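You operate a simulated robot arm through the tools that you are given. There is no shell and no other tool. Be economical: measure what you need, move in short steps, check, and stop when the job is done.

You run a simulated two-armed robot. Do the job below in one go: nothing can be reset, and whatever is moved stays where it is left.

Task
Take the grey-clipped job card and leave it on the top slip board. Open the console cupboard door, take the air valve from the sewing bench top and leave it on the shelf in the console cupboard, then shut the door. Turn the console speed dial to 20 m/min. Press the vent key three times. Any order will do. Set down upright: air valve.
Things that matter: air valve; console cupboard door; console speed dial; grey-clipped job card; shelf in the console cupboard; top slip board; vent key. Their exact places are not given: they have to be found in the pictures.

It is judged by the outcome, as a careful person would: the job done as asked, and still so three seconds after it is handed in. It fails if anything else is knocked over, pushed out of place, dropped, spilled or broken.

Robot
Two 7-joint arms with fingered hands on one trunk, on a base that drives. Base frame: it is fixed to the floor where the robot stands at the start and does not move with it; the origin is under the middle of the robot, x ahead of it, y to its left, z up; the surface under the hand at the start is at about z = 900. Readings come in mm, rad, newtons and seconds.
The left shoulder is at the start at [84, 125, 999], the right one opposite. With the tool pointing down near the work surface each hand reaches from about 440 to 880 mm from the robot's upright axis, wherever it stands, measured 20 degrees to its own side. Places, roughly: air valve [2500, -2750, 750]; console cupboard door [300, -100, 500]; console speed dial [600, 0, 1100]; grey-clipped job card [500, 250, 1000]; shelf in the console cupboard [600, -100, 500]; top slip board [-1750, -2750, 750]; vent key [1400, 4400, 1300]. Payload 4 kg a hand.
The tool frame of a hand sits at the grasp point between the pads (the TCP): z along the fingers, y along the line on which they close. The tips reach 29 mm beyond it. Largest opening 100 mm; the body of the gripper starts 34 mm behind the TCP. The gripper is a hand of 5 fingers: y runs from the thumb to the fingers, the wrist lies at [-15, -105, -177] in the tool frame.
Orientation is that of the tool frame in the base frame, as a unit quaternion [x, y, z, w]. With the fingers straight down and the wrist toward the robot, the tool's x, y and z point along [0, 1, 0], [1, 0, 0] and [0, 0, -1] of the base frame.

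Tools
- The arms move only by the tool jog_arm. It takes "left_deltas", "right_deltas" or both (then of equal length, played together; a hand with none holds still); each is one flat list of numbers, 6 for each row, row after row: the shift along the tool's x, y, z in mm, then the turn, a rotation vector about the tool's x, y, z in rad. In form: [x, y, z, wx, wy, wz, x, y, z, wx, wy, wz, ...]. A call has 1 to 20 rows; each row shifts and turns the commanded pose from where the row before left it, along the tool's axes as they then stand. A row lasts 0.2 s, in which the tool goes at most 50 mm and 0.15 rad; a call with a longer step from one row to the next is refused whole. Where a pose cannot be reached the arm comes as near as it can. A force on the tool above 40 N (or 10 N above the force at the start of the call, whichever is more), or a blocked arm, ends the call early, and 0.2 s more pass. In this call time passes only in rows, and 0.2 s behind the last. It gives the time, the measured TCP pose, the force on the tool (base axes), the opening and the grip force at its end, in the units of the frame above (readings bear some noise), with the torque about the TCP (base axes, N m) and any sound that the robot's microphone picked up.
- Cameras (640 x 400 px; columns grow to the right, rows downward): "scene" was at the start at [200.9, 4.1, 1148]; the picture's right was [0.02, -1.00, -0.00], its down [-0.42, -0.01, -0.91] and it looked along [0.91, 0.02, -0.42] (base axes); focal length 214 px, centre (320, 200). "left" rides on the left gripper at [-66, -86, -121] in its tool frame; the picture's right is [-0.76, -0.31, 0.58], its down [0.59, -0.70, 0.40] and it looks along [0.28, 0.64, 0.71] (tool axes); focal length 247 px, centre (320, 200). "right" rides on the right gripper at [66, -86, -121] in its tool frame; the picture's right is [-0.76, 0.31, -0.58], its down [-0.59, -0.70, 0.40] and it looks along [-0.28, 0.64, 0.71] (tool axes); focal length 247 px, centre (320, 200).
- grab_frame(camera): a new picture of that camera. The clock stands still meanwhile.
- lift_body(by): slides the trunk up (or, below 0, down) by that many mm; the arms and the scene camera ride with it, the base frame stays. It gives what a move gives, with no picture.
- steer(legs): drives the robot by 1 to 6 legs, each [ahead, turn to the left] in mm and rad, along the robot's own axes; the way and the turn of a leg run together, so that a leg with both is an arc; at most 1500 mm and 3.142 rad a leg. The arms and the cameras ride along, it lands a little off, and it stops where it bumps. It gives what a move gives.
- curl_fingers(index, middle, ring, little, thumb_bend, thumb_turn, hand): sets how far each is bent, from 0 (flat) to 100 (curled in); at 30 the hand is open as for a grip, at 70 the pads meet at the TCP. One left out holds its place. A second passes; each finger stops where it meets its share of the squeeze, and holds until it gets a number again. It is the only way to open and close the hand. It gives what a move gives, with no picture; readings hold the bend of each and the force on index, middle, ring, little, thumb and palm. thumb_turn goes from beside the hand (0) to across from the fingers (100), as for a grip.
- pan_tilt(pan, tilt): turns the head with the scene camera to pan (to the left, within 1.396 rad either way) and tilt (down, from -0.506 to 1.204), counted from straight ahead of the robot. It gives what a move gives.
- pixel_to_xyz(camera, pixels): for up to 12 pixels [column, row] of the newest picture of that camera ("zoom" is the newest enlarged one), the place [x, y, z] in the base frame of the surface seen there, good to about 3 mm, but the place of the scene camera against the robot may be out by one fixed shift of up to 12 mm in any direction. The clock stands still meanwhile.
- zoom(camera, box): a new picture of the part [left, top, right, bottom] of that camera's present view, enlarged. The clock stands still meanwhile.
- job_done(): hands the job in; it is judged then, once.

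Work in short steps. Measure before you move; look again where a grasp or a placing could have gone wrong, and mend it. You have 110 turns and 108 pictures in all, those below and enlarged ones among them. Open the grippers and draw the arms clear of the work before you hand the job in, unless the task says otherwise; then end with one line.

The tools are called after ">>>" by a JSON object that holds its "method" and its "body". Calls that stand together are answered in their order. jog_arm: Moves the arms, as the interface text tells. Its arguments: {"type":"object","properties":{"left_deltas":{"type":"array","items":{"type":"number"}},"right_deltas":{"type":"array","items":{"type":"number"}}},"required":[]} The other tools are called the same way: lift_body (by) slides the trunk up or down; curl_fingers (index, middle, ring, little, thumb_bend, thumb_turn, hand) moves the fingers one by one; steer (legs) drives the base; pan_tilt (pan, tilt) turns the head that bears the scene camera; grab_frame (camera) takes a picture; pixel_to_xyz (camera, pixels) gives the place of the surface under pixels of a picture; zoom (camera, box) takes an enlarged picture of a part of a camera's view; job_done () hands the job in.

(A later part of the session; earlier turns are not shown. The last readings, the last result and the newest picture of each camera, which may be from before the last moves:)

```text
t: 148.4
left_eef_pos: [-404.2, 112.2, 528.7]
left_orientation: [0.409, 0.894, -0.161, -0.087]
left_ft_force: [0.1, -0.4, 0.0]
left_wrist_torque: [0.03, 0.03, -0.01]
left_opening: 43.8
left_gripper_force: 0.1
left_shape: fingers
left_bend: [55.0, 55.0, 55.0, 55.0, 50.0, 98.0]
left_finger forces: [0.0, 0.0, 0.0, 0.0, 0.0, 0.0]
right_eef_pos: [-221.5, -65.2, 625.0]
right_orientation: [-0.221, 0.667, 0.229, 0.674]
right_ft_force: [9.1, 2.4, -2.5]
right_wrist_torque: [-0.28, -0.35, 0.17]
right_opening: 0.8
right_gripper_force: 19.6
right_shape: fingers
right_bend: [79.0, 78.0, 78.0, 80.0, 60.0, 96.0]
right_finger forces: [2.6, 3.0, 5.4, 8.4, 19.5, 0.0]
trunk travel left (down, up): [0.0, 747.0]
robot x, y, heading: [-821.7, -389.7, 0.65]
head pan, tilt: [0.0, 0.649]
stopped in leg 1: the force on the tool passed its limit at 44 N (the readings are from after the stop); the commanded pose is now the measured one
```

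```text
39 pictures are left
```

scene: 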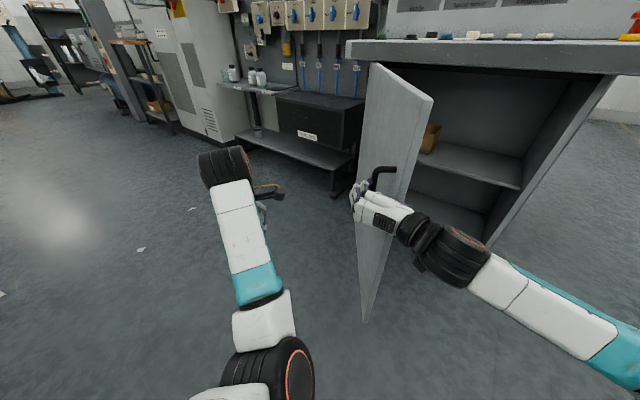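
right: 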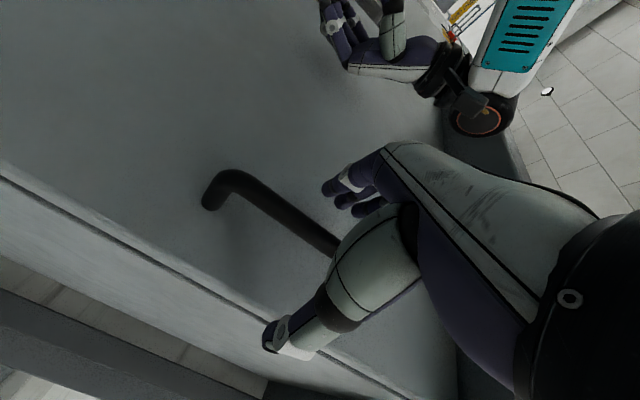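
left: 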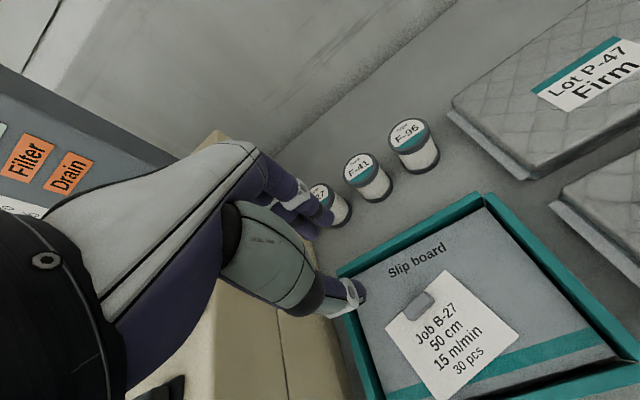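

Door ~57° open. Open the four fingers so only the thumb hooks the bar, and keep turning left gently for more opening.

>>> {"method": "curl_fingers", "body": {"hand": "right", "index": 45, "middle": 45, "ring": 45, "little": 45}}

>>> {"method": "steer", "body": {"legs": [[-6, 0.08], [-6, 0.08], [-6, 0.08], [-6, 0.08]]}}

>>> {"method": "grab_frame", "body": {"camera": "scene"}}

```text
t: 149.4
left_eef_pos: [-403.7, 113.1, 525.8]
left_orientation: [0.406, 0.895, -0.162, -0.086]
left_ft_force: [0.7, -0.9, 0.1]
left_wrist_torque: [-0.01, 0.01, 0.01]
left_opening: 43.7
left_gripper_force: 0.1
left_shape: fingers
left_bend: [55.0, 55.0, 55.0, 55.0, 50.0, 98.0]
left_finger forces: [0.0, 0.0, 0.0, 0.1, 0.1, 0.0]
right_eef_pos: [-222.4, -64.5, 626.2]
right_orientation: [-0.221, 0.667, 0.23, 0.673]
right_ft_force: [17.1, 9.1, -0.9]
right_wrist_torque: [0.09, -0.13, -0.07]
right_opening: 34.2
right_gripper_force: 15.8
right_shape: fingers
right_bend: [45.0, 45.0, 45.0, 45.0, 66.0, 96.0]
right_finger forces: [0.0, 0.1, 0.1, 0.0, 32.1, 0.0]
trunk travel left (down, up): [0.0, 747.0]
robot x, y, heading: [-819.3, -389.0, 0.654]
head pan, tilt: [0.0, 0.649]
```

```text
t: 150.7
left_eef_pos: [-466.9, 149.9, 526.8]
left_orientation: [0.358, 0.915, -0.167, -0.078]
left_ft_force: [0.8, -0.3, -0.3]
left_wrist_torque: [-0.05, 0.01, -0.02]
left_opening: 43.7
left_gripper_force: 0.1
left_shape: fingers
left_bend: [55.0, 55.0, 55.0, 55.0, 50.0, 98.0]
left_finger forces: [0.0, 0.0, 0.0, 0.0, 0.0, 0.0]
right_eef_pos: [-258.4, -9.6, 625.6]
right_orientation: [-0.254, 0.655, 0.256, 0.665]
right_ft_force: [9.7, 2.6, -2.4]
right_wrist_torque: [0.13, -0.09, -0.99]
right_opening: 48.3
right_gripper_force: 24.1
right_shape: fingers
right_bend: [45.0, 45.0, 45.0, 45.0, 60.0, 96.0]
right_finger forces: [0.0, 0.0, 0.0, 0.0, 47.1, 0.1]
trunk travel left (down, up): [0.0, 747.0]
robot x, y, heading: [-826.1, -395.2, 0.756]
head pan, tilt: [0.0, 0.649]
stopped in leg 2: the force on the tool passed its limit at 44 N (the readings are from after the stop); the commanded pose is now the measured one
```

```text
38 pictures are left
```

scene: 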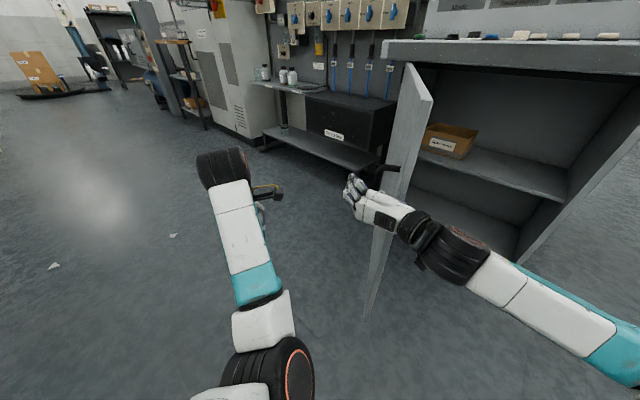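

Door ≈ 63° open. Measure the shelf, and release the thumb and withdraw along the door.

>>> {"method": "pixel_to_xyz", "body": {"camera": "scene", "pixels": [[500, 165], [550, 190], [465, 165], [430, 150], [450, 158], [475, 135], [520, 175], [560, 100], [548, 195], [430, 90]]}}

>>> {"method": "curl_fingers", "body": {"hand": "right", "index": 30, "middle": 30, "ring": 30, "little": 30, "thumb_bend": 40}}

>>> {"method": "jog_arm", "body": {"right_deltas": [0, 0, -40, 0, 0, 0, 0, 0, -40, 0, 0, 0, 0, 0, -40, 0, 0, 0]}}

>>> {"method": "grab_frame", "body": {"camera": "scene"}}

```text
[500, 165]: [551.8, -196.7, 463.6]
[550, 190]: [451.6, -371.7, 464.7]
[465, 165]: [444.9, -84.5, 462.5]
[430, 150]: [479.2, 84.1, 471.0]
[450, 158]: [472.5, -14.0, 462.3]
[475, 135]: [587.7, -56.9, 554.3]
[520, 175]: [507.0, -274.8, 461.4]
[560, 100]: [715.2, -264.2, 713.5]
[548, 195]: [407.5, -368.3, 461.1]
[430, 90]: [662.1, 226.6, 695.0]
```

```text
t: 151.7
left_eef_pos: [-467.3, 149.5, 526.8]
left_orientation: [0.358, 0.915, -0.167, -0.078]
left_ft_force: [0.3, 0.5, -0.1]
left_wrist_torque: [-0.03, -0.02, 0.01]
left_opening: 43.6
left_gripper_force: 0.1
left_shape: fingers
left_bend: [55.0, 55.0, 55.0, 55.0, 50.0, 98.0]
left_finger forces: [0.0, 0.0, 0.0, 0.0, 0.0, 0.0]
right_eef_pos: [-260.6, -8.4, 626.8]
right_orientation: [-0.255, 0.654, 0.259, 0.664]
right_ft_force: [0.3, -0.7, -0.4]
right_wrist_torque: [0.02, 0.0, -0.04]
right_opening: 86.6
right_gripper_force: 0.0
right_shape: fingers
right_bend: [30.0, 30.0, 30.0, 30.0, 40.0, 97.0]
right_finger forces: [0.0, 0.0, 0.1, 0.0, 0.0, 0.0]
trunk travel left (down, up): [0.0, 747.0]
robot x, y, heading: [-823.5, -395.1, 0.755]
head pan, tilt: [0.0, 0.649]
```

```text
t: 152.5
left_eef_pos: [-469.0, 150.4, 527.9]
left_orientation: [0.358, 0.915, -0.167, -0.078]
left_ft_force: [-0.6, 0.6, -0.1]
left_wrist_torque: [-0.04, -0.01, -0.01]
left_opening: 43.8
left_gripper_force: 0.1
left_shape: fingers
left_bend: [55.0, 55.0, 55.0, 55.0, 50.0, 98.0]
left_finger forces: [0.0, 0.0, 0.0, 0.0, 0.0, 0.1]
right_eef_pos: [-348.7, -90.0, 624.8]
right_orientation: [-0.254, 0.654, 0.259, 0.664]
right_ft_force: [-0.6, -0.1, -0.1]
right_wrist_torque: [-0.04, 0.05, 0.01]
right_opening: 86.6
right_gripper_force: 0.0
right_shape: fingers
right_bend: [30.0, 30.0, 30.0, 30.0, 40.0, 98.0]
right_finger forces: [0.0, 0.0, 0.0, 0.1, 0.1, 0.0]
trunk travel left (down, up): [0.0, 747.0]
robot x, y, heading: [-823.3, -394.4, 0.757]
head pan, tilt: [0.0, 0.649]
```

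```text
37 pictures are left
```

scene: 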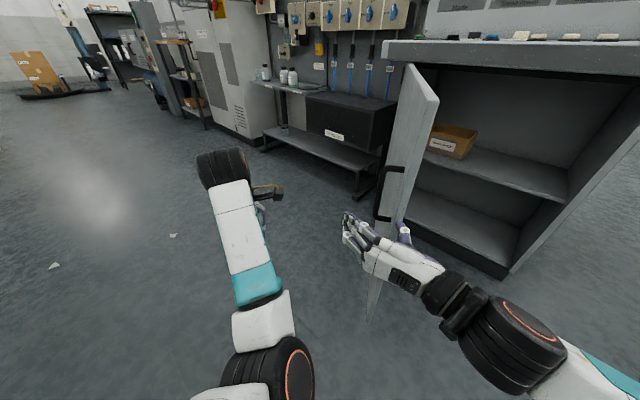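

Shelf top z≈462, clear area around (500,-250). Back away from the door, then head toward the sewing bench and look.

>>> {"method": "steer", "body": {"legs": [[-320, 0], [0, -1.28], [1200, 0]]}}

>>> {"method": "lift_body", "body": {"by": 250}}

>>> {"method": "pan_tilt", "body": {"pan": -0.2, "tilt": 0.3}}

>>> {"method": "grab_frame", "body": {"camera": "scene"}}

```text
t: 163.5
left_eef_pos: [601.4, -1391.9, 528.0]
left_orientation: [0.835, 0.519, -0.088, -0.162]
left_ft_force: [0.1, 0.8, 0.4]
left_wrist_torque: [-0.02, 0.01, 0.0]
left_opening: 43.9
left_gripper_force: 0.2
left_shape: fingers
left_bend: [55.0, 55.0, 55.0, 55.0, 50.0, 98.0]
left_finger forces: [0.0, 0.0, 0.0, 0.1, 0.0, 0.0]
right_eef_pos: [404.9, -1573.2, 625.5]
right_orientation: [0.187, 0.676, -0.19, 0.687]
right_ft_force: [0.3, -0.2, 0.3]
right_wrist_torque: [0.01, 0.0, -0.02]
right_opening: 86.8
right_gripper_force: 0.0
right_shape: fingers
right_bend: [30.0, 30.0, 30.0, 30.0, 40.0, 98.0]
right_finger forces: [0.0, 0.1, 0.0, 0.0, 0.0, 0.0]
trunk travel left (down, up): [0.0, 747.0]
robot x, y, heading: [-23.9, -1205.7, -0.527]
head pan, tilt: [0.0, 0.649]
```

```text
t: 166.0
left_eef_pos: [602.6, -1391.1, 777.4]
left_orientation: [0.834, 0.52, -0.087, -0.163]
left_ft_force: [0.8, -0.5, 1.1]
left_wrist_torque: [0.0, -0.01, 0.03]
left_opening: 44.0
left_gripper_force: 0.0
left_shape: fingers
left_bend: [55.0, 55.0, 55.0, 55.0, 50.0, 98.0]
left_finger forces: [0.1, 0.0, 0.1, 0.1, 0.0, 0.1]
right_eef_pos: [405.5, -1573.6, 875.6]
right_orientation: [0.187, 0.676, -0.189, 0.688]
right_ft_force: [-0.7, -0.3, 0.7]
right_wrist_torque: [-0.02, 0.01, -0.02]
right_opening: 86.7
right_gripper_force: 0.0
right_shape: fingers
right_bend: [30.0, 30.0, 30.0, 30.0, 40.0, 98.0]
right_finger forces: [0.1, 0.0, 0.0, 0.0, 0.0, 0.1]
trunk travel left (down, up): [-250.0, 497.0]
robot x, y, heading: [-22.1, -1205.7, -0.527]
head pan, tilt: [0.0, 0.649]
```

```text
t: 166.9
left_eef_pos: [601.8, -1391.3, 778.2]
left_orientation: [0.834, 0.519, -0.087, -0.162]
left_ft_force: [-0.9, -0.2, 1.0]
left_wrist_torque: [0.02, 0.02, 0.05]
left_opening: 43.7
left_gripper_force: 0.1
left_shape: fingers
left_bend: [55.0, 55.0, 55.0, 55.0, 50.0, 98.0]
left_finger forces: [0.0, 0.1, 0.0, 0.0, 0.1, 0.1]
right_eef_pos: [404.6, -1573.6, 875.0]
right_orientation: [0.187, 0.676, -0.189, 0.687]
right_ft_force: [-0.1, 0.1, 0.6]
right_wrist_torque: [-0.02, -0.04, 0.0]
right_opening: 86.9
right_gripper_force: 0.2
right_shape: fingers
right_bend: [30.0, 30.0, 30.0, 30.0, 40.0, 98.0]
right_finger forces: [0.0, 0.1, 0.0, 0.0, 0.1, 0.0]
trunk travel left (down, up): [-250.0, 497.0]
robot x, y, heading: [-20.0, -1206.4, -0.527]
head pan, tilt: [-0.201, 0.3]
```

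```text
36 pictures are left
```

scene: 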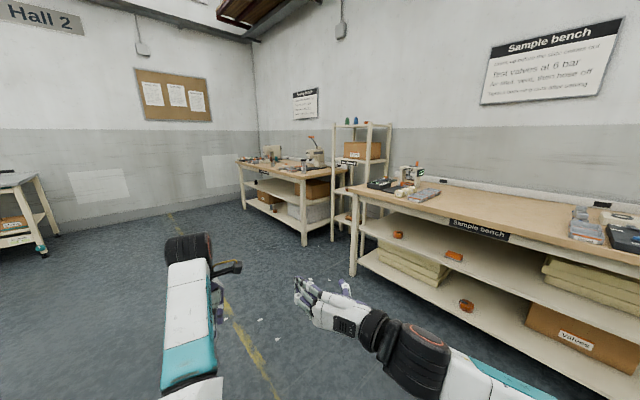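

The sewing bench is in the corner at (290,165). Zoom and measure.

>>> {"method": "zoom", "body": {"camera": "scene", "box": [225, 125, 365, 215]}}

>>> {"method": "pixel_to_xyz", "body": {"camera": "scene", "pixels": [[240, 160], [305, 175], [350, 175], [355, 270], [360, 190], [318, 158], [275, 160], [303, 240]]}}

```text
4.44 times, centred on (295, 170) of scene
```

zoom: 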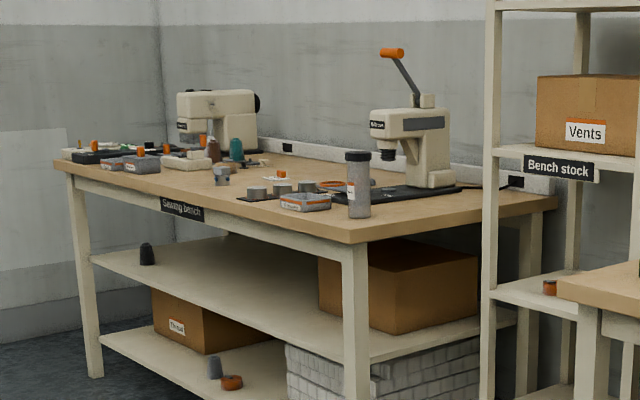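

```text
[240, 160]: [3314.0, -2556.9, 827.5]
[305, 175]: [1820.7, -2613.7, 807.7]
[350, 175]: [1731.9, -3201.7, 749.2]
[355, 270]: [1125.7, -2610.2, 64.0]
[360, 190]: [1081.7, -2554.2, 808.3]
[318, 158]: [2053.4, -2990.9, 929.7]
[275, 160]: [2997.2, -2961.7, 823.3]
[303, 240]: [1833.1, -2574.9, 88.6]
```

Drive to stand in front of the sewing bench facing it.

>>> {"method": "steer", "body": {"legs": [[0, 0.27], [1200, 0], [1200, 0], [0, -1.31]]}}

>>> {"method": "pan_tilt", "body": {"pan": 0, "tilt": 0.4}}

>>> {"method": "grab_frame", "body": {"camera": "scene"}}

```text
t: 183.0
left_eef_pos: [2452.7, -2451.7, 777.4]
left_orientation: [0.982, 0.029, 0.006, -0.185]
left_ft_force: [0.0, 0.4, -0.6]
left_wrist_torque: [-0.02, 0.0, 0.02]
left_opening: 43.9
left_gripper_force: 0.1
left_shape: fingers
left_bend: [55.0, 55.0, 55.0, 55.0, 50.0, 98.0]
left_finger forces: [0.1, 0.0, 0.0, 0.0, 0.0, 0.1]
right_eef_pos: [2196.5, -2372.5, 875.9]
right_orientation: [-0.502, -0.491, 0.509, -0.498]
right_ft_force: [0.5, -0.7, 0.4]
right_wrist_torque: [-0.01, 0.0, -0.01]
right_opening: 86.9
right_gripper_force: 0.1
right_shape: fingers
right_bend: [30.0, 30.0, 30.0, 30.0, 40.0, 98.0]
right_finger forces: [0.1, 0.0, 0.1, 0.0, 0.1, 0.0]
trunk travel left (down, up): [-250.0, 497.0]
robot x, y, heading: [2306.5, -1818.1, -1.582]
head pan, tilt: [-0.201, 0.3]
```

```text
t: 183.7
left_eef_pos: [2452.4, -2453.6, 777.5]
left_orientation: [0.982, 0.03, 0.006, -0.184]
left_ft_force: [-0.5, 0.3, -0.6]
left_wrist_torque: [0.0, 0.03, -0.01]
left_opening: 43.7
left_gripper_force: 0.1
left_shape: fingers
left_bend: [55.0, 55.0, 55.0, 55.0, 50.0, 98.0]
left_finger forces: [0.1, 0.1, 0.1, 0.0, 0.1, 0.0]
right_eef_pos: [2198.1, -2372.0, 875.9]
right_orientation: [-0.501, -0.491, 0.51, -0.498]
right_ft_force: [0.3, -0.2, 1.2]
right_wrist_torque: [-0.02, -0.02, -0.01]
right_opening: 86.7
right_gripper_force: 0.1
right_shape: fingers
right_bend: [30.0, 30.0, 30.0, 30.0, 40.0, 98.0]
right_finger forces: [0.0, 0.1, 0.0, 0.0, 0.0, 0.1]
trunk travel left (down, up): [-250.0, 497.0]
robot x, y, heading: [2306.5, -1819.4, -1.579]
head pan, tilt: [0.0, 0.4]
```

```text
34 pictures are left
```

scene: 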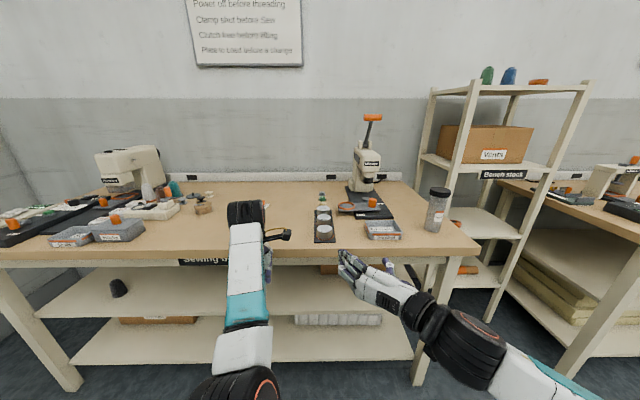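

Zoom on the bench top to identify the valve.

>>> {"method": "zoom", "body": {"camera": "scene", "box": [130, 165, 300, 265]}}

>>> {"method": "zoom", "body": {"camera": "scene", "box": [290, 150, 470, 265]}}

```text
3.76 times, centred on (215, 215) of scene
```

zoom: 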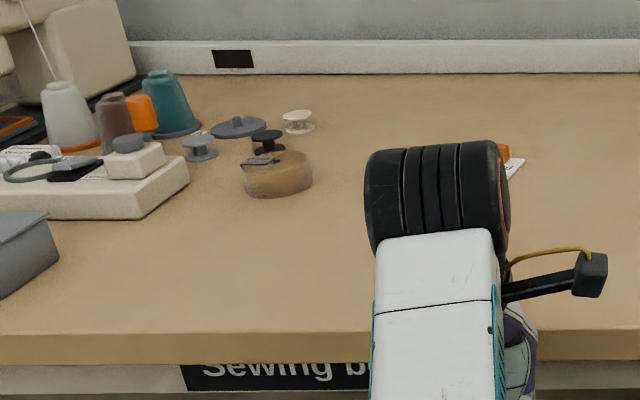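

```text
3.48 times, centred on (380, 208) of scene
```

zoom: 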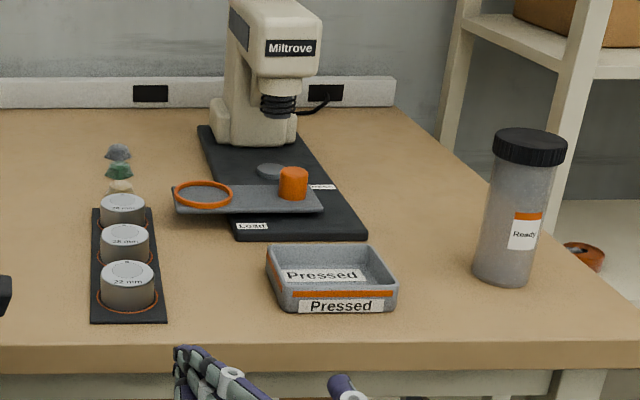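

The valve seems hidden behind my left arm. Shift the robot 350 mm to the left (toward +x) so the right hand faces it.

>>> {"method": "steer", "body": {"legs": [[0, 1.57], [380, 0], [0, -1.57]]}}

>>> {"method": "grab_frame", "body": {"camera": "scene"}}

```text
t: 193.9
left_eef_pos: [2838.0, -2457.8, 779.3]
left_orientation: [0.982, 0.033, 0.006, -0.185]
left_ft_force: [0.2, 0.4, 0.6]
left_wrist_torque: [-0.02, -0.01, -0.04]
left_opening: 43.7
left_gripper_force: 0.0
left_shape: fingers
left_bend: [55.0, 55.0, 55.0, 55.0, 50.0, 98.0]
left_finger forces: [0.0, 0.0, 0.0, 0.0, 0.1, 0.0]
right_eef_pos: [2582.8, -2379.2, 874.7]
right_orientation: [-0.5, -0.493, 0.507, -0.5]
right_ft_force: [0.5, -0.2, -1.0]
right_wrist_torque: [-0.01, -0.02, 0.02]
right_opening: 87.1
right_gripper_force: 0.2
right_shape: fingers
right_bend: [30.0, 30.0, 30.0, 30.0, 40.0, 98.0]
right_finger forces: [0.0, 0.0, 0.0, 0.1, 0.0, 0.0]
trunk travel left (down, up): [-250.0, 497.0]
robot x, y, heading: [2687.4, -1824.4, -1.573]
head pan, tilt: [0.0, 0.4]
```

```text
31 pictures are left
```

scene: 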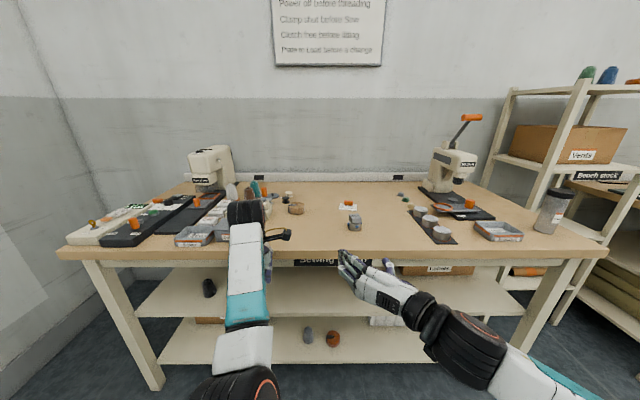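

The grey item at (354,222) in front of an orange-capped tag looks like the valve. Zoom and measure.

>>> {"method": "zoom", "body": {"camera": "scene", "box": [315, 190, 395, 240]}}

>>> {"method": "pixel_to_xyz", "body": {"camera": "zoom", "pixels": [[310, 200], [310, 260], [270, 290], [330, 320], [360, 260], [310, 150], [265, 100], [400, 250], [290, 240], [340, 240]]}}

```text
8.00 times, centred on (355, 215) of scene
```

zoom: 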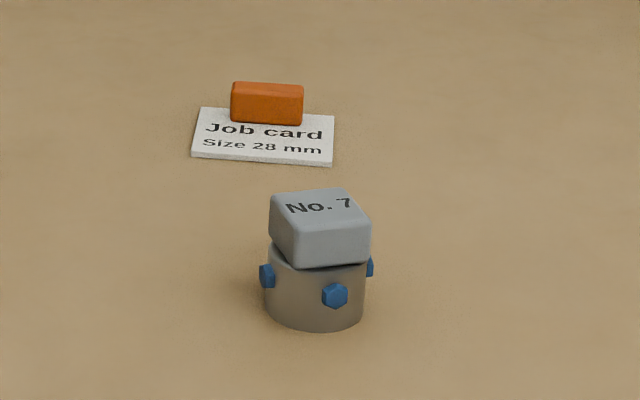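

```text
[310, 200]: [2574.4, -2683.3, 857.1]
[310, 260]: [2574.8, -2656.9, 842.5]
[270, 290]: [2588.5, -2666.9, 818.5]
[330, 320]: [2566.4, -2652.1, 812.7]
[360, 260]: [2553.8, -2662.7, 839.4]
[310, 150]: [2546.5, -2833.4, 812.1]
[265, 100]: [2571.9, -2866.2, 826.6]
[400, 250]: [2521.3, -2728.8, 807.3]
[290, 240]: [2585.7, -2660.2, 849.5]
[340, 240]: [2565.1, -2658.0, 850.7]
```

Valve: block "No. 7" on round base at ≈(2573,-2677), z 805–855. I'll turn the right hand fingers-down (raising it) and pull the left hand back/up for clearance.

>>> {"method": "jog_arm", "body": {"right_deltas": [-45, 0, 0, 0, 0, 0, -45, 0, 0, 0, 0, 0, 0, 0, 0, 0, 0, 0.1428, 0, 0, 0, 0, 0, 0.1428, 0, 0, 0, 0, 0, 0.1428, 0, 0, 0, 0, 0, 0.1428, 0, 0, 0, 0, 0, 0.1428, 0, 0, 0, 0, 0, 0.1428, 0, 0, 0, 0, 0, 0.1428, 0, 0, 0, 0, 0, 0.1428, 0, 0, 0, 0, 0, 0.1428, 0, 0, 0, 0, 0, 0.1428, 0, 0, 0, 0, 0, 0.1428]}}

>>> {"method": "jog_arm", "body": {"right_deltas": [0, 0, 0, 0.1428, 0, 0, 0, 0, 0, 0.1428, 0, 0, 0, 0, 0, 0.1428, 0, 0, 0, 0, 0, 0.1428, 0, 0, 0, 0, 0, 0.1428, 0, 0, 0, 0, 0, 0.1428, 0, 0, 0, 0, 0, 0.1428, 0, 0, 0, 0, 0, 0.1428, 0, 0, 0, 0, 0, 0.1428, 0, 0, 0, 0, 0, 0.1428, 0, 0, 0, 0, 0, 0.1428, 0, 0]}}

>>> {"method": "jog_arm", "body": {"left_deltas": [0, -36, -20, 0, 0, 0, 0, -36, -20, 0, 0, 0, 0, -36, -20, 0, 0, 0, 0, -36, -20, 0, 0, 0, 0, -36, -20, 0, 0, 0]}}

>>> {"method": "grab_frame", "body": {"camera": "right"}}

```text
t: 196.7
left_eef_pos: [2838.2, -2458.8, 776.9]
left_orientation: [0.982, 0.034, 0.005, -0.184]
left_ft_force: [-0.5, -0.4, 0.6]
left_wrist_torque: [0.01, -0.02, 0.0]
left_opening: 43.8
left_gripper_force: 0.1
left_shape: fingers
left_bend: [55.0, 55.0, 55.0, 55.0, 50.0, 98.0]
left_finger forces: [0.0, 0.0, 0.1, 0.0, 0.0, 0.1]
right_eef_pos: [2578.7, -2379.1, 964.4]
right_orientation: [0.7, 0.006, -0.016, 0.714]
right_ft_force: [-1.1, 0.0, 0.5]
right_wrist_torque: [-0.03, -0.01, 0.0]
right_opening: 86.7
right_gripper_force: 0.1
right_shape: fingers
right_bend: [30.0, 30.0, 30.0, 30.0, 40.0, 98.0]
right_finger forces: [0.0, 0.0, 0.0, 0.0, 0.0, 0.1]
trunk travel left (down, up): [-250.0, 497.0]
robot x, y, heading: [2688.1, -1822.3, -1.573]
head pan, tilt: [0.0, 0.4]
```

```text
t: 199.1
left_eef_pos: [2839.4, -2459.0, 777.3]
left_orientation: [0.982, 0.034, 0.005, -0.184]
left_ft_force: [0.1, -0.5, -0.8]
left_wrist_torque: [0.01, 0.0, 0.01]
left_opening: 43.9
left_gripper_force: 0.0
left_shape: fingers
left_bend: [55.0, 55.0, 55.0, 55.0, 50.0, 98.0]
left_finger forces: [0.1, 0.1, 0.0, 0.0, 0.0, 0.1]
right_eef_pos: [2582.3, -2408.6, 937.7]
right_orientation: [1.0, -0.007, -0.001, 0.008]
right_ft_force: [0.5, -0.4, 0.1]
right_wrist_torque: [-0.05, 0.0, -0.01]
right_opening: 87.0
right_gripper_force: 0.0
right_shape: fingers
right_bend: [30.0, 30.0, 30.0, 30.0, 40.0, 98.0]
right_finger forces: [0.0, 0.0, 0.1, 0.1, 0.0, 0.0]
right hand out of reach, approached as far as the arm can: row 11
trunk travel left (down, up): [-250.0, 497.0]
robot x, y, heading: [2689.9, -1827.5, -1.57]
head pan, tilt: [0.0, 0.4]
```

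```text
t: 200.3
left_eef_pos: [2853.5, -2428.2, 850.9]
left_orientation: [0.982, 0.034, 0.005, -0.185]
left_ft_force: [0.3, -0.1, 0.1]
left_wrist_torque: [0.03, 0.0, 0.02]
left_opening: 43.9
left_gripper_force: 0.0
left_shape: fingers
left_bend: [55.0, 55.0, 55.0, 55.0, 50.0, 98.0]
left_finger forces: [0.1, 0.1, 0.0, 0.0, 0.0, 0.1]
left hand out of reach, approached as far as the arm can: row 2, 3, 4, 5
right_eef_pos: [2582.1, -2409.4, 938.3]
right_orientation: [1.0, -0.007, -0.001, 0.01]
right_ft_force: [-0.9, 0.6, 0.0]
right_wrist_torque: [0.01, -0.02, 0.01]
right_opening: 86.7
right_gripper_force: 0.0
right_shape: fingers
right_bend: [30.0, 30.0, 30.0, 30.0, 40.0, 98.0]
right_finger forces: [0.1, 0.0, 0.0, 0.1, 0.0, 0.0]
trunk travel left (down, up): [-250.0, 497.0]
robot x, y, heading: [2689.5, -1824.7, -1.574]
head pan, tilt: [0.0, 0.4]
```

```text
29 pictures are left
```

right: 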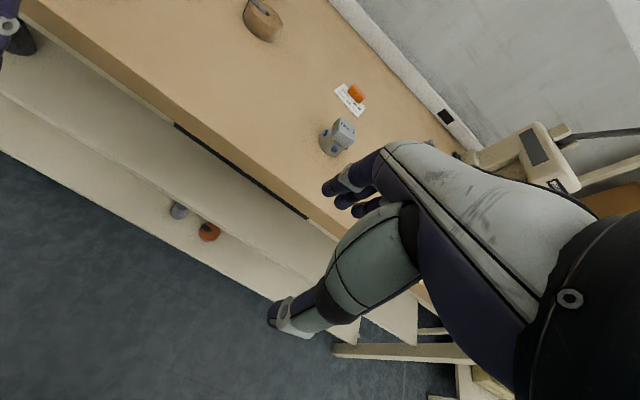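

Measure the valve in the right camera view.

>>> {"method": "zoom", "body": {"camera": "right", "box": [300, 70, 400, 170]}}

>>> {"method": "pixel_to_xyz", "body": {"camera": "right", "pixels": [[344, 128], [337, 138], [328, 148], [335, 126], [351, 132], [333, 152], [320, 138]]}}

```text
4.00 times, centred on (350, 120) of right
```

zoom: 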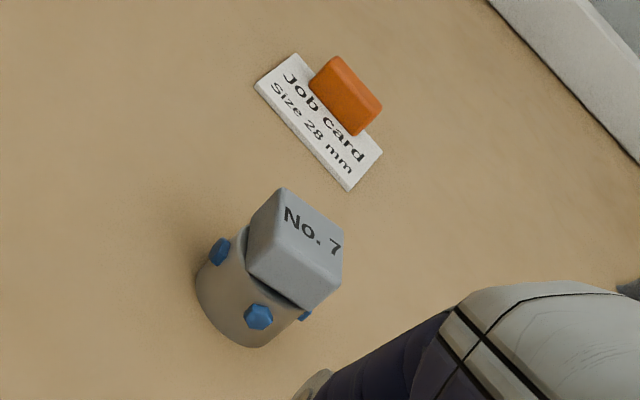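

```text
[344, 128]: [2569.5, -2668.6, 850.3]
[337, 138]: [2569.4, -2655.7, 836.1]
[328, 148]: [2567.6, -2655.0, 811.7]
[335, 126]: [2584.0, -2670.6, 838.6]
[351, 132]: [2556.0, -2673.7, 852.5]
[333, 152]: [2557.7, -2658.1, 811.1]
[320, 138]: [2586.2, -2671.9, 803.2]
```

Valve centre ≈ (2570,-2676), bench z≈802. Drive 100 mm closer, move over it at height and look.

>>> {"method": "steer", "body": {"legs": [[100, 0]]}}

>>> {"method": "curl_fingers", "body": {"hand": "right", "thumb_bend": 30}}

>>> {"method": "jog_arm", "body": {"right_deltas": [-2.5, 42, 0, 0, 0, 0, -2.5, 42, 0, 0, 0, 0, -2.5, 42, 0, 0, 0, 0, -2.5, 42, 0, 0, 0, 0]}}

>>> {"method": "grab_frame", "body": {"camera": "right"}}

```text
t: 201.5
left_eef_pos: [2853.2, -2529.8, 851.1]
left_orientation: [0.982, 0.035, 0.005, -0.184]
left_ft_force: [0.4, -1.2, 0.1]
left_wrist_torque: [0.01, -0.04, 0.0]
left_opening: 43.7
left_gripper_force: 0.1
left_shape: fingers
left_bend: [55.0, 55.0, 55.0, 55.0, 50.0, 98.0]
left_finger forces: [0.0, 0.1, 0.0, 0.0, 0.0, 0.0]
right_eef_pos: [2584.0, -2511.6, 938.4]
right_orientation: [1.0, -0.006, -0.001, 0.008]
right_ft_force: [0.1, -0.2, 0.2]
right_wrist_torque: [-0.01, 0.01, 0.01]
right_opening: 86.8
right_gripper_force: 0.1
right_shape: fingers
right_bend: [30.0, 30.0, 30.0, 30.0, 40.0, 98.0]
right_finger forces: [0.0, 0.0, 0.0, 0.1, 0.0, 0.0]
trunk travel left (down, up): [-250.0, 497.0]
robot x, y, heading: [2683.6, -1928.1, -1.567]
head pan, tilt: [0.0, 0.4]
```

```text
t: 202.5
left_eef_pos: [2854.0, -2529.5, 851.2]
left_orientation: [0.982, 0.036, 0.005, -0.184]
left_ft_force: [0.4, 1.0, 0.2]
left_wrist_torque: [0.01, -0.02, -0.02]
left_opening: 43.9
left_gripper_force: 0.1
left_shape: fingers
left_bend: [55.0, 55.0, 55.0, 55.0, 50.0, 98.0]
left_finger forces: [0.1, 0.1, 0.1, 0.1, 0.0, 0.0]
right_eef_pos: [2584.1, -2511.8, 937.1]
right_orientation: [1.0, -0.007, -0.002, 0.01]
right_ft_force: [-0.4, 0.1, 0.0]
right_wrist_torque: [0.0, 0.03, -0.05]
right_opening: 98.6
right_gripper_force: 0.1
right_shape: fingers
right_bend: [30.0, 30.0, 30.0, 30.0, 30.0, 98.0]
right_finger forces: [0.0, 0.1, 0.1, 0.0, 0.0, 0.1]
trunk travel left (down, up): [-250.0, 497.0]
robot x, y, heading: [2685.6, -1924.8, -1.566]
head pan, tilt: [0.0, 0.4]
```

```text
t: 203.5
left_eef_pos: [2854.8, -2530.0, 850.6]
left_orientation: [0.982, 0.035, 0.006, -0.184]
left_ft_force: [-0.3, 0.8, 0.2]
left_wrist_torque: [0.02, 0.02, 0.02]
left_opening: 43.9
left_gripper_force: 0.0
left_shape: fingers
left_bend: [55.0, 55.0, 55.0, 55.0, 50.0, 98.0]
left_finger forces: [0.0, 0.0, 0.1, 0.0, 0.0, 0.0]
right_eef_pos: [2569.8, -2680.4, 942.1]
right_orientation: [1.0, -0.005, 0.0, 0.009]
right_ft_force: [-0.4, -0.3, -0.7]
right_wrist_torque: [-0.01, 0.0, 0.03]
right_opening: 98.3
right_gripper_force: 0.1
right_shape: fingers
right_bend: [30.0, 30.0, 30.0, 30.0, 30.0, 98.0]
right_finger forces: [0.1, 0.0, 0.1, 0.0, 0.1, 0.0]
trunk travel left (down, up): [-250.0, 497.0]
robot x, y, heading: [2689.4, -1927.8, -1.569]
head pan, tilt: [0.0, 0.4]
```

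```text
27 pictures are left
```

right: 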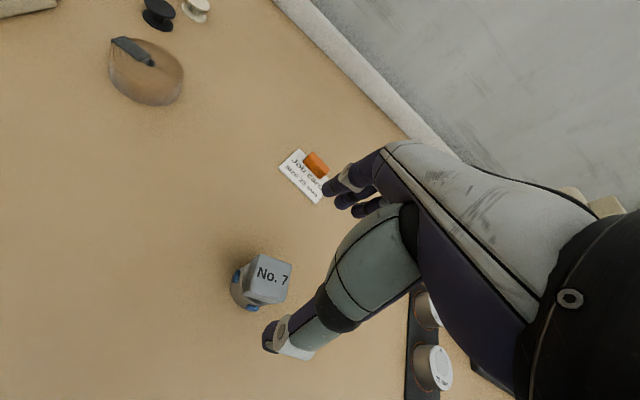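

The valve projects exactly under the TCP. Descend to z≈839 and close.

>>> {"method": "jog_arm", "body": {"right_deltas": [0, -3, 35, 0, 0, 0, 0, 0, 35, 0, 0, 0, 0, 0, 20, 0, 0, 0, 0, 0, 12, 0, 0, 0]}}

>>> {"method": "curl_fingers", "body": {"hand": "right", "index": 72, "middle": 72, "ring": 72, "little": 72, "thumb_bend": 72}}

>>> {"method": "grab_frame", "body": {"camera": "right"}}

```text
t: 204.5
left_eef_pos: [2854.0, -2529.9, 850.2]
left_orientation: [0.982, 0.035, 0.005, -0.184]
left_ft_force: [1.1, -0.2, -0.5]
left_wrist_torque: [0.02, 0.02, -0.02]
left_opening: 43.8
left_gripper_force: 0.0
left_shape: fingers
left_bend: [55.0, 55.0, 55.0, 55.0, 50.0, 98.0]
left_finger forces: [0.1, 0.1, 0.0, 0.0, 0.0, 0.1]
right_eef_pos: [2571.4, -2679.1, 839.8]
right_orientation: [1.0, -0.006, 0.0, 0.01]
right_ft_force: [-0.3, 0.6, -0.1]
right_wrist_torque: [0.01, 0.0, -0.03]
right_opening: 98.6
right_gripper_force: 0.0
right_shape: fingers
right_bend: [30.0, 30.0, 30.0, 30.0, 30.0, 98.0]
right_finger forces: [0.1, 0.0, 0.0, 0.0, 0.1, 0.0]
trunk travel left (down, up): [-250.0, 497.0]
robot x, y, heading: [2692.3, -1928.7, -1.571]
head pan, tilt: [0.0, 0.4]
```

```text
t: 205.5
left_eef_pos: [2854.7, -2529.7, 851.4]
left_orientation: [0.982, 0.036, 0.005, -0.184]
left_ft_force: [-0.2, -0.9, -0.1]
left_wrist_torque: [-0.03, 0.0, 0.03]
left_opening: 43.9
left_gripper_force: 0.0
left_shape: fingers
left_bend: [55.0, 55.0, 55.0, 55.0, 50.0, 98.0]
left_finger forces: [0.1, 0.1, 0.0, 0.0, 0.1, 0.1]
right_eef_pos: [2571.7, -2679.7, 839.3]
right_orientation: [1.0, -0.005, -0.001, 0.01]
right_ft_force: [-0.7, -0.8, 1.6]
right_wrist_torque: [0.04, -0.01, -0.02]
right_opening: 30.7
right_gripper_force: 16.4
right_shape: fingers
right_bend: [63.0, 62.0, 71.0, 72.0, 60.0, 94.0]
right_finger forces: [6.2, 8.5, 2.3, 0.0, 14.7, 0.1]
trunk travel left (down, up): [-250.0, 497.0]
robot x, y, heading: [2688.0, -1926.0, -1.567]
head pan, tilt: [0.0, 0.4]
```

```text
26 pictures are left
```

right: 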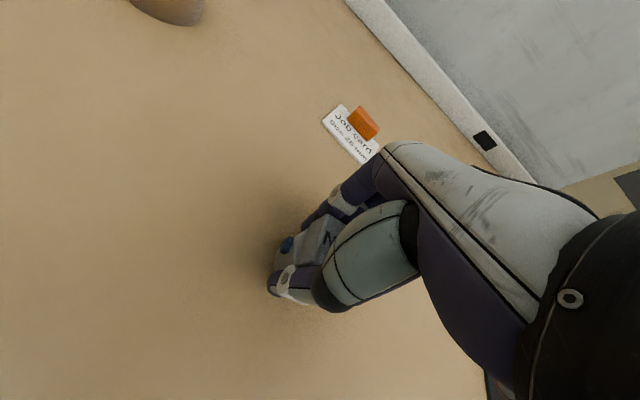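

Good grip (16 N, opening 31). Squeeze a touch more and lift 130 mm.

>>> {"method": "curl_fingers", "body": {"hand": "right", "index": 78, "middle": 78, "thumb_bend": 76}}

>>> {"method": "jog_arm", "body": {"right_deltas": [0, 0, -20, 0, 0, 0, 0, 0, -40, 0, 0, 0, 0, 0, -40, 0, 0, 0, 0, -30, -30, 0, 0, 0]}}

>>> {"method": "grab_frame", "body": {"camera": "right"}}

```text
t: 206.5
left_eef_pos: [2853.8, -2530.0, 849.9]
left_orientation: [0.982, 0.036, 0.005, -0.184]
left_ft_force: [-1.0, 0.1, 0.2]
left_wrist_torque: [-0.01, -0.02, 0.0]
left_opening: 43.8
left_gripper_force: 0.0
left_shape: fingers
left_bend: [55.0, 55.0, 55.0, 55.0, 50.0, 98.0]
left_finger forces: [0.1, 0.0, 0.0, 0.1, 0.0, 0.0]
right_eef_pos: [2572.3, -2677.6, 839.4]
right_orientation: [1.0, -0.006, -0.001, 0.01]
right_ft_force: [-0.4, 0.1, -1.0]
right_wrist_torque: [0.04, 0.0, -0.01]
right_opening: 29.7
right_gripper_force: 19.9
right_shape: fingers
right_bend: [60.0, 63.0, 71.0, 72.0, 60.0, 93.0]
right_finger forces: [8.7, 10.2, 2.2, 0.0, 18.9, 0.0]
trunk travel left (down, up): [-250.0, 497.0]
robot x, y, heading: [2681.3, -1927.7, -1.569]
head pan, tilt: [0.0, 0.4]
```

```text
t: 207.5
left_eef_pos: [2854.2, -2530.3, 850.4]
left_orientation: [0.982, 0.035, 0.005, -0.185]
left_ft_force: [0.4, 0.5, 0.1]
left_wrist_torque: [0.01, 0.0, 0.0]
left_opening: 44.0
left_gripper_force: 0.1
left_shape: fingers
left_bend: [55.0, 55.0, 55.0, 55.0, 50.0, 98.0]
left_finger forces: [0.1, 0.0, 0.0, 0.1, 0.1, 0.0]
right_eef_pos: [2572.9, -2645.3, 971.1]
right_orientation: [1.0, -0.006, -0.001, 0.009]
right_ft_force: [0.4, 0.6, -1.6]
right_wrist_torque: [-0.02, -0.01, -0.03]
right_opening: 29.5
right_gripper_force: 20.0
right_shape: fingers
right_bend: [60.0, 63.0, 71.0, 72.0, 60.0, 93.0]
right_finger forces: [8.7, 9.7, 1.9, 0.0, 18.9, 0.0]
trunk travel left (down, up): [-250.0, 497.0]
robot x, y, heading: [2688.0, -1926.7, -1.57]
head pan, tilt: [0.0, 0.4]
```

```text
25 pictures are left
```

right: 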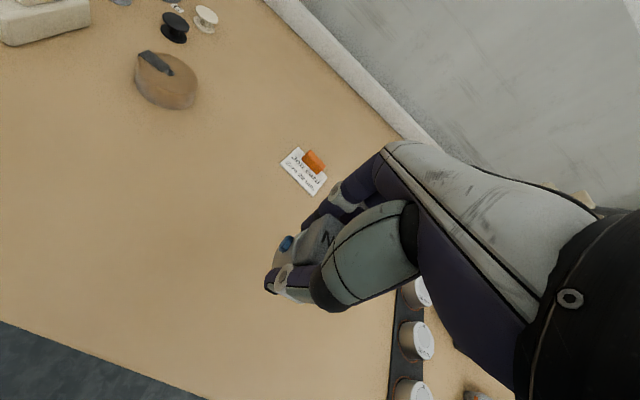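

Valve is held upright. Drive back toward the console, staying well clear of benches and the open door.

>>> {"method": "steer", "body": {"legs": [[-220, 0], [0, -1.842], [1167, 0], [1167, 0], [1100, 0], [0, -2.32]]}}

>>> {"method": "pan_tilt", "body": {"pan": 0, "tilt": 0.5}}

>>> {"method": "grab_frame", "body": {"camera": "scene"}}

```text
t: 235.7
left_eef_pos: [-265.0, -329.4, 849.8]
left_orientation: [0.423, 0.887, -0.161, -0.089]
left_ft_force: [-0.4, -0.6, -0.6]
left_wrist_torque: [-0.01, 0.0, 0.03]
left_opening: 43.6
left_gripper_force: 0.1
left_shape: fingers
left_bend: [55.0, 55.0, 55.0, 55.0, 50.0, 98.0]
left_finger forces: [0.1, 0.0, 0.0, 0.0, 0.1, 0.0]
right_eef_pos: [-9.7, -493.7, 971.2]
right_orientation: [0.466, 0.885, 0.008, 0.005]
right_ft_force: [0.7, 0.4, -2.2]
right_wrist_torque: [0.0, -0.01, -0.01]
right_opening: 28.1
right_gripper_force: 18.4
right_shape: fingers
right_bend: [73.0, 63.0, 72.0, 72.0, 61.0, 93.0]
right_finger forces: [8.6, 9.0, 2.1, 0.1, 17.4, 0.1]
trunk travel left (down, up): [-250.0, 497.0]
robot x, y, heading: [-664.9, -810.0, 0.611]
head pan, tilt: [0.0, 0.4]
```

```text
t: 236.3
left_eef_pos: [-264.3, -329.2, 850.3]
left_orientation: [0.422, 0.888, -0.161, -0.09]
left_ft_force: [0.3, 0.1, 0.7]
left_wrist_torque: [-0.03, 0.01, 0.01]
left_opening: 43.8
left_gripper_force: 0.0
left_shape: fingers
left_bend: [55.0, 55.0, 55.0, 55.0, 50.0, 98.0]
left_finger forces: [0.0, 0.0, 0.0, 0.1, 0.0, 0.1]
right_eef_pos: [-8.9, -492.9, 970.2]
right_orientation: [0.467, 0.884, 0.007, 0.005]
right_ft_force: [-0.9, -0.1, -2.0]
right_wrist_torque: [0.02, 0.0, 0.02]
right_opening: 28.0
right_gripper_force: 18.3
right_shape: fingers
right_bend: [73.0, 63.0, 72.0, 72.0, 61.0, 93.0]
right_finger forces: [8.6, 9.0, 2.0, 0.0, 17.4, 0.0]
trunk travel left (down, up): [-250.0, 497.0]
robot x, y, heading: [-666.2, -814.6, 0.612]
head pan, tilt: [0.0, 0.499]
```

```text
24 pictures are left
```

scene: 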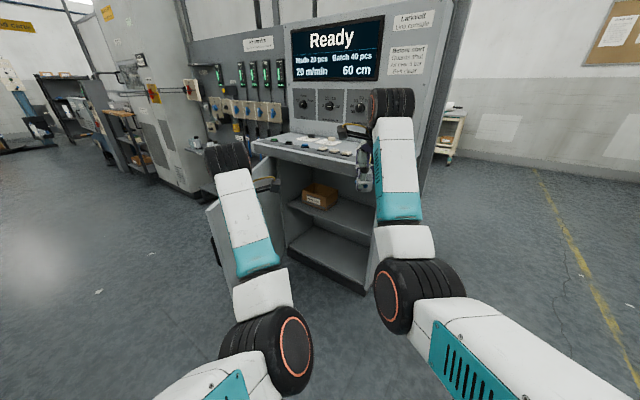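

Both hands clear. Lower the trunk 250 mm and the right hand 190 mm so the valve is just above shelf height.

>>> {"method": "lift_body", "body": {"by": -250}}

>>> {"method": "jog_arm", "body": {"right_deltas": [0, 0, 47, 0, 0, 0, 0, 0, 47, 0, 0, 0, 0, 0, 47, 0, 0, 0, 0, 0, 47, 0, 0, 0]}}

>>> {"method": "grab_frame", "body": {"camera": "scene"}}

```text
t: 238.9
left_eef_pos: [-265.7, -330.1, 437.9]
left_orientation: [0.404, 0.85, -0.294, -0.166]
left_ft_force: [0.3, -0.1, -0.2]
left_wrist_torque: [0.01, 0.0, 0.01]
left_opening: 43.7
left_gripper_force: 0.0
left_shape: fingers
left_bend: [55.0, 55.0, 55.0, 55.0, 50.0, 98.0]
left_finger forces: [0.1, 0.1, 0.1, 0.0, 0.1, 0.1]
right_eef_pos: [-8.9, -493.6, 721.1]
right_orientation: [0.467, 0.884, 0.008, 0.005]
right_ft_force: [0.4, 0.3, -1.6]
right_wrist_torque: [-0.01, -0.02, 0.04]
right_opening: 28.2
right_gripper_force: 18.9
right_shape: fingers
right_bend: [73.0, 63.0, 72.0, 72.0, 61.0, 93.0]
right_finger forces: [8.4, 8.9, 2.1, 0.0, 17.4, 0.1]
trunk travel left (down, up): [0.0, 747.0]
robot x, y, heading: [-662.4, -812.9, 0.611]
head pan, tilt: [0.0, 0.499]
```

```text
t: 239.9
left_eef_pos: [-264.1, -328.1, 435.7]
left_orientation: [0.405, 0.849, -0.295, -0.167]
left_ft_force: [-1.0, 0.1, -0.3]
left_wrist_torque: [0.0, -0.03, 0.01]
left_opening: 43.7
left_gripper_force: 0.0
left_shape: fingers
left_bend: [55.0, 55.0, 55.0, 55.0, 50.0, 98.0]
left_finger forces: [0.1, 0.1, 0.1, 0.0, 0.0, 0.1]
right_eef_pos: [-5.5, -491.0, 535.0]
right_orientation: [0.466, 0.885, 0.008, 0.006]
right_ft_force: [0.0, 0.0, -1.5]
right_wrist_torque: [0.01, 0.03, 0.0]
right_opening: 27.8
right_gripper_force: 18.5
right_shape: fingers
right_bend: [73.0, 63.0, 72.0, 72.0, 61.0, 93.0]
right_finger forces: [8.4, 9.1, 2.1, 0.1, 17.3, 0.1]
trunk travel left (down, up): [0.0, 747.0]
robot x, y, heading: [-662.4, -813.2, 0.611]
head pan, tilt: [0.0, 0.499]
```

```text
23 pictures are left
```

scene: 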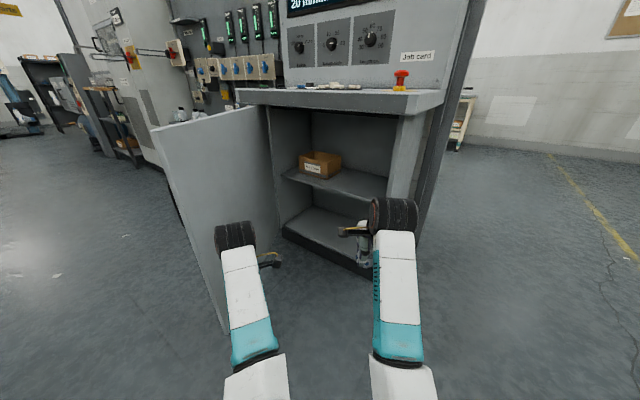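

Check opening top height, shelf front edge and side wall before driving in.

>>> {"method": "pixel_to_xyz", "body": {"camera": "scene", "pixels": [[340, 110], [345, 118], [385, 130], [375, 205], [330, 192], [390, 200], [380, 203], [345, 185], [320, 165], [340, 160], [240, 180], [262, 115]]}}

>>> {"method": "zoom", "body": {"camera": "scene", "box": [220, 80, 460, 280]}}

```text
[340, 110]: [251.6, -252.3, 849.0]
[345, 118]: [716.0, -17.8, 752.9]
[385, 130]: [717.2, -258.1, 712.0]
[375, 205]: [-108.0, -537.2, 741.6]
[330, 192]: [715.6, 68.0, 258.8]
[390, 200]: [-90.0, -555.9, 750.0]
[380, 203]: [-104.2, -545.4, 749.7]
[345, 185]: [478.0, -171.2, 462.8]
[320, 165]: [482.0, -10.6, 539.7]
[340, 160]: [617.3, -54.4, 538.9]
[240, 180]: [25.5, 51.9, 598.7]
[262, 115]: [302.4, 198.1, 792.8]
```

```text
2.00 times, centred on (340, 180) of scene
```

zoom: 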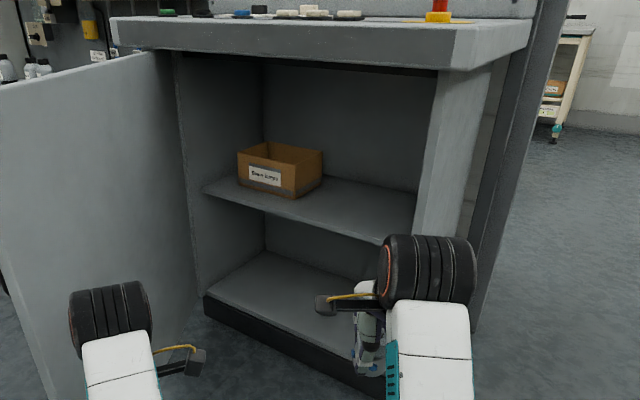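

Clear opening. Turn right 0.05 and drive in 480 mm, then check.

>>> {"method": "steer", "body": {"legs": [[0, -0.05], [480, 0]]}}

>>> {"method": "grab_frame", "body": {"camera": "scene"}}

>>> {"method": "grab_frame", "body": {"camera": "right"}}

```text
t: 243.2
left_eef_pos: [164.9, -90.3, 436.1]
left_orientation: [0.424, 0.84, -0.291, -0.172]
left_ft_force: [0.7, 0.1, -0.2]
left_wrist_torque: [-0.03, 0.02, 0.01]
left_opening: 43.8
left_gripper_force: 0.0
left_shape: fingers
left_bend: [55.0, 55.0, 55.0, 55.0, 50.0, 98.0]
left_finger forces: [0.1, 0.0, 0.1, 0.0, 0.1, 0.0]
right_eef_pos: [417.7, -265.3, 534.5]
right_orientation: [0.488, 0.873, 0.007, 0.005]
right_ft_force: [0.7, -0.3, -2.0]
right_wrist_torque: [0.01, 0.01, -0.03]
right_opening: 28.1
right_gripper_force: 18.3
right_shape: fingers
right_bend: [73.0, 63.0, 72.0, 72.0, 61.0, 93.0]
right_finger forces: [8.4, 9.0, 2.2, 0.0, 17.4, 0.0]
trunk travel left (down, up): [0.0, 747.0]
robot x, y, heading: [-255.6, -553.6, 0.569]
head pan, tilt: [0.0, 0.499]
```

```text
21 pictures are left
```

scene: 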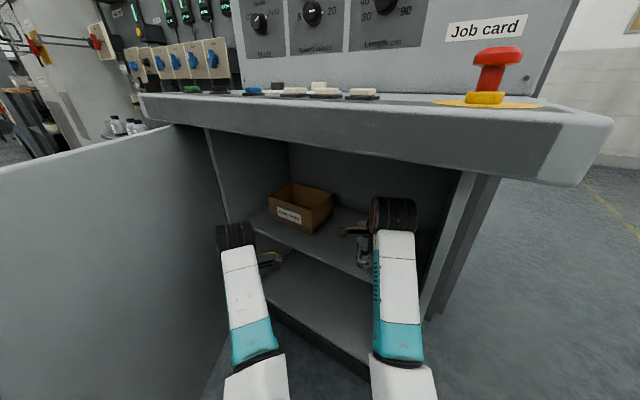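

```text
20 pictures are left
```

right: 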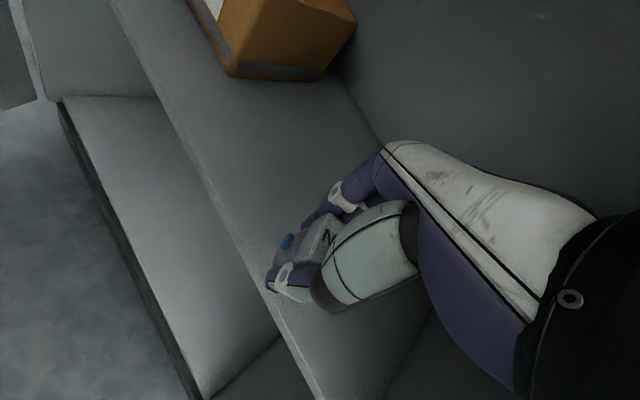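

Valve is over the shelf's front edge. Measure shelf height with the wrist camera and advance 70 mm more.

>>> {"method": "pixel_to_xyz", "body": {"camera": "right", "pixels": [[240, 200], [280, 150], [220, 120], [230, 240], [330, 350]]}}

>>> {"method": "steer", "body": {"legs": [[70, 0]]}}

```text
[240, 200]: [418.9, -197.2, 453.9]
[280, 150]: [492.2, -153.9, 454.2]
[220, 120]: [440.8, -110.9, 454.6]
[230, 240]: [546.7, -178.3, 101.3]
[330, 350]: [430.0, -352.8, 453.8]
```

```text
t: 244.2
left_eef_pos: [222.6, -52.9, 436.5]
left_orientation: [0.424, 0.84, -0.291, -0.174]
left_ft_force: [0.2, 0.4, -0.1]
left_wrist_torque: [-0.01, 0.03, 0.0]
left_opening: 43.9
left_gripper_force: 0.1
left_shape: fingers
left_bend: [55.0, 55.0, 55.0, 55.0, 50.0, 98.0]
left_finger forces: [0.1, 0.0, 0.0, 0.0, 0.1, 0.0]
right_eef_pos: [475.7, -226.3, 534.2]
right_orientation: [0.487, 0.873, 0.008, 0.005]
right_ft_force: [-0.6, -0.2, -1.7]
right_wrist_torque: [0.02, 0.0, 0.0]
right_opening: 27.7
right_gripper_force: 18.5
right_shape: fingers
right_bend: [73.0, 63.0, 72.0, 72.0, 61.0, 93.0]
right_finger forces: [8.4, 9.2, 2.2, 0.0, 17.5, 0.0]
trunk travel left (down, up): [0.0, 747.0]
robot x, y, heading: [-193.9, -514.2, 0.565]
head pan, tilt: [0.0, 0.499]
```

Shelf z≈454, so contact at TCP z≈491. Lower 42 mm, the last part slowly.

>>> {"method": "jog_arm", "body": {"right_deltas": [0, 0, 18, 0, 0, 0, 0, 0, 17, 0, 0, 0, 0, 0, 3, 0, 0, 0, 0, 0, 3, 0, 0, 0, 0, 0, 2, 0, 0, 0]}}

>>> {"method": "grab_frame", "body": {"camera": "right"}}

```text
t: 245.4
left_eef_pos: [223.5, -52.8, 437.0]
left_orientation: [0.424, 0.84, -0.29, -0.173]
left_ft_force: [0.8, -0.6, 0.6]
left_wrist_torque: [-0.02, 0.0, 0.04]
left_opening: 43.6
left_gripper_force: 0.0
left_shape: fingers
left_bend: [55.0, 55.0, 55.0, 55.0, 50.0, 98.0]
left_finger forces: [0.0, 0.0, 0.0, 0.0, 0.0, 0.1]
right_eef_pos: [476.4, -226.3, 493.5]
right_orientation: [0.487, 0.873, 0.009, 0.005]
right_ft_force: [0.6, -0.4, 6.4]
right_wrist_torque: [-0.04, 0.16, 0.03]
right_opening: 27.6
right_gripper_force: 19.3
right_shape: fingers
right_bend: [73.0, 63.0, 72.0, 72.0, 62.0, 93.0]
right_finger forces: [8.5, 9.3, 2.8, 0.0, 17.9, 0.0]
trunk travel left (down, up): [0.0, 747.0]
robot x, y, heading: [-197.9, -517.2, 0.568]
head pan, tilt: [0.0, 0.499]
```

```text
19 pictures are left
```

right: 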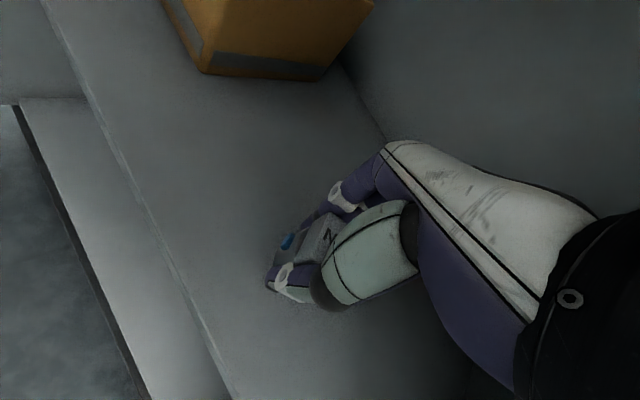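

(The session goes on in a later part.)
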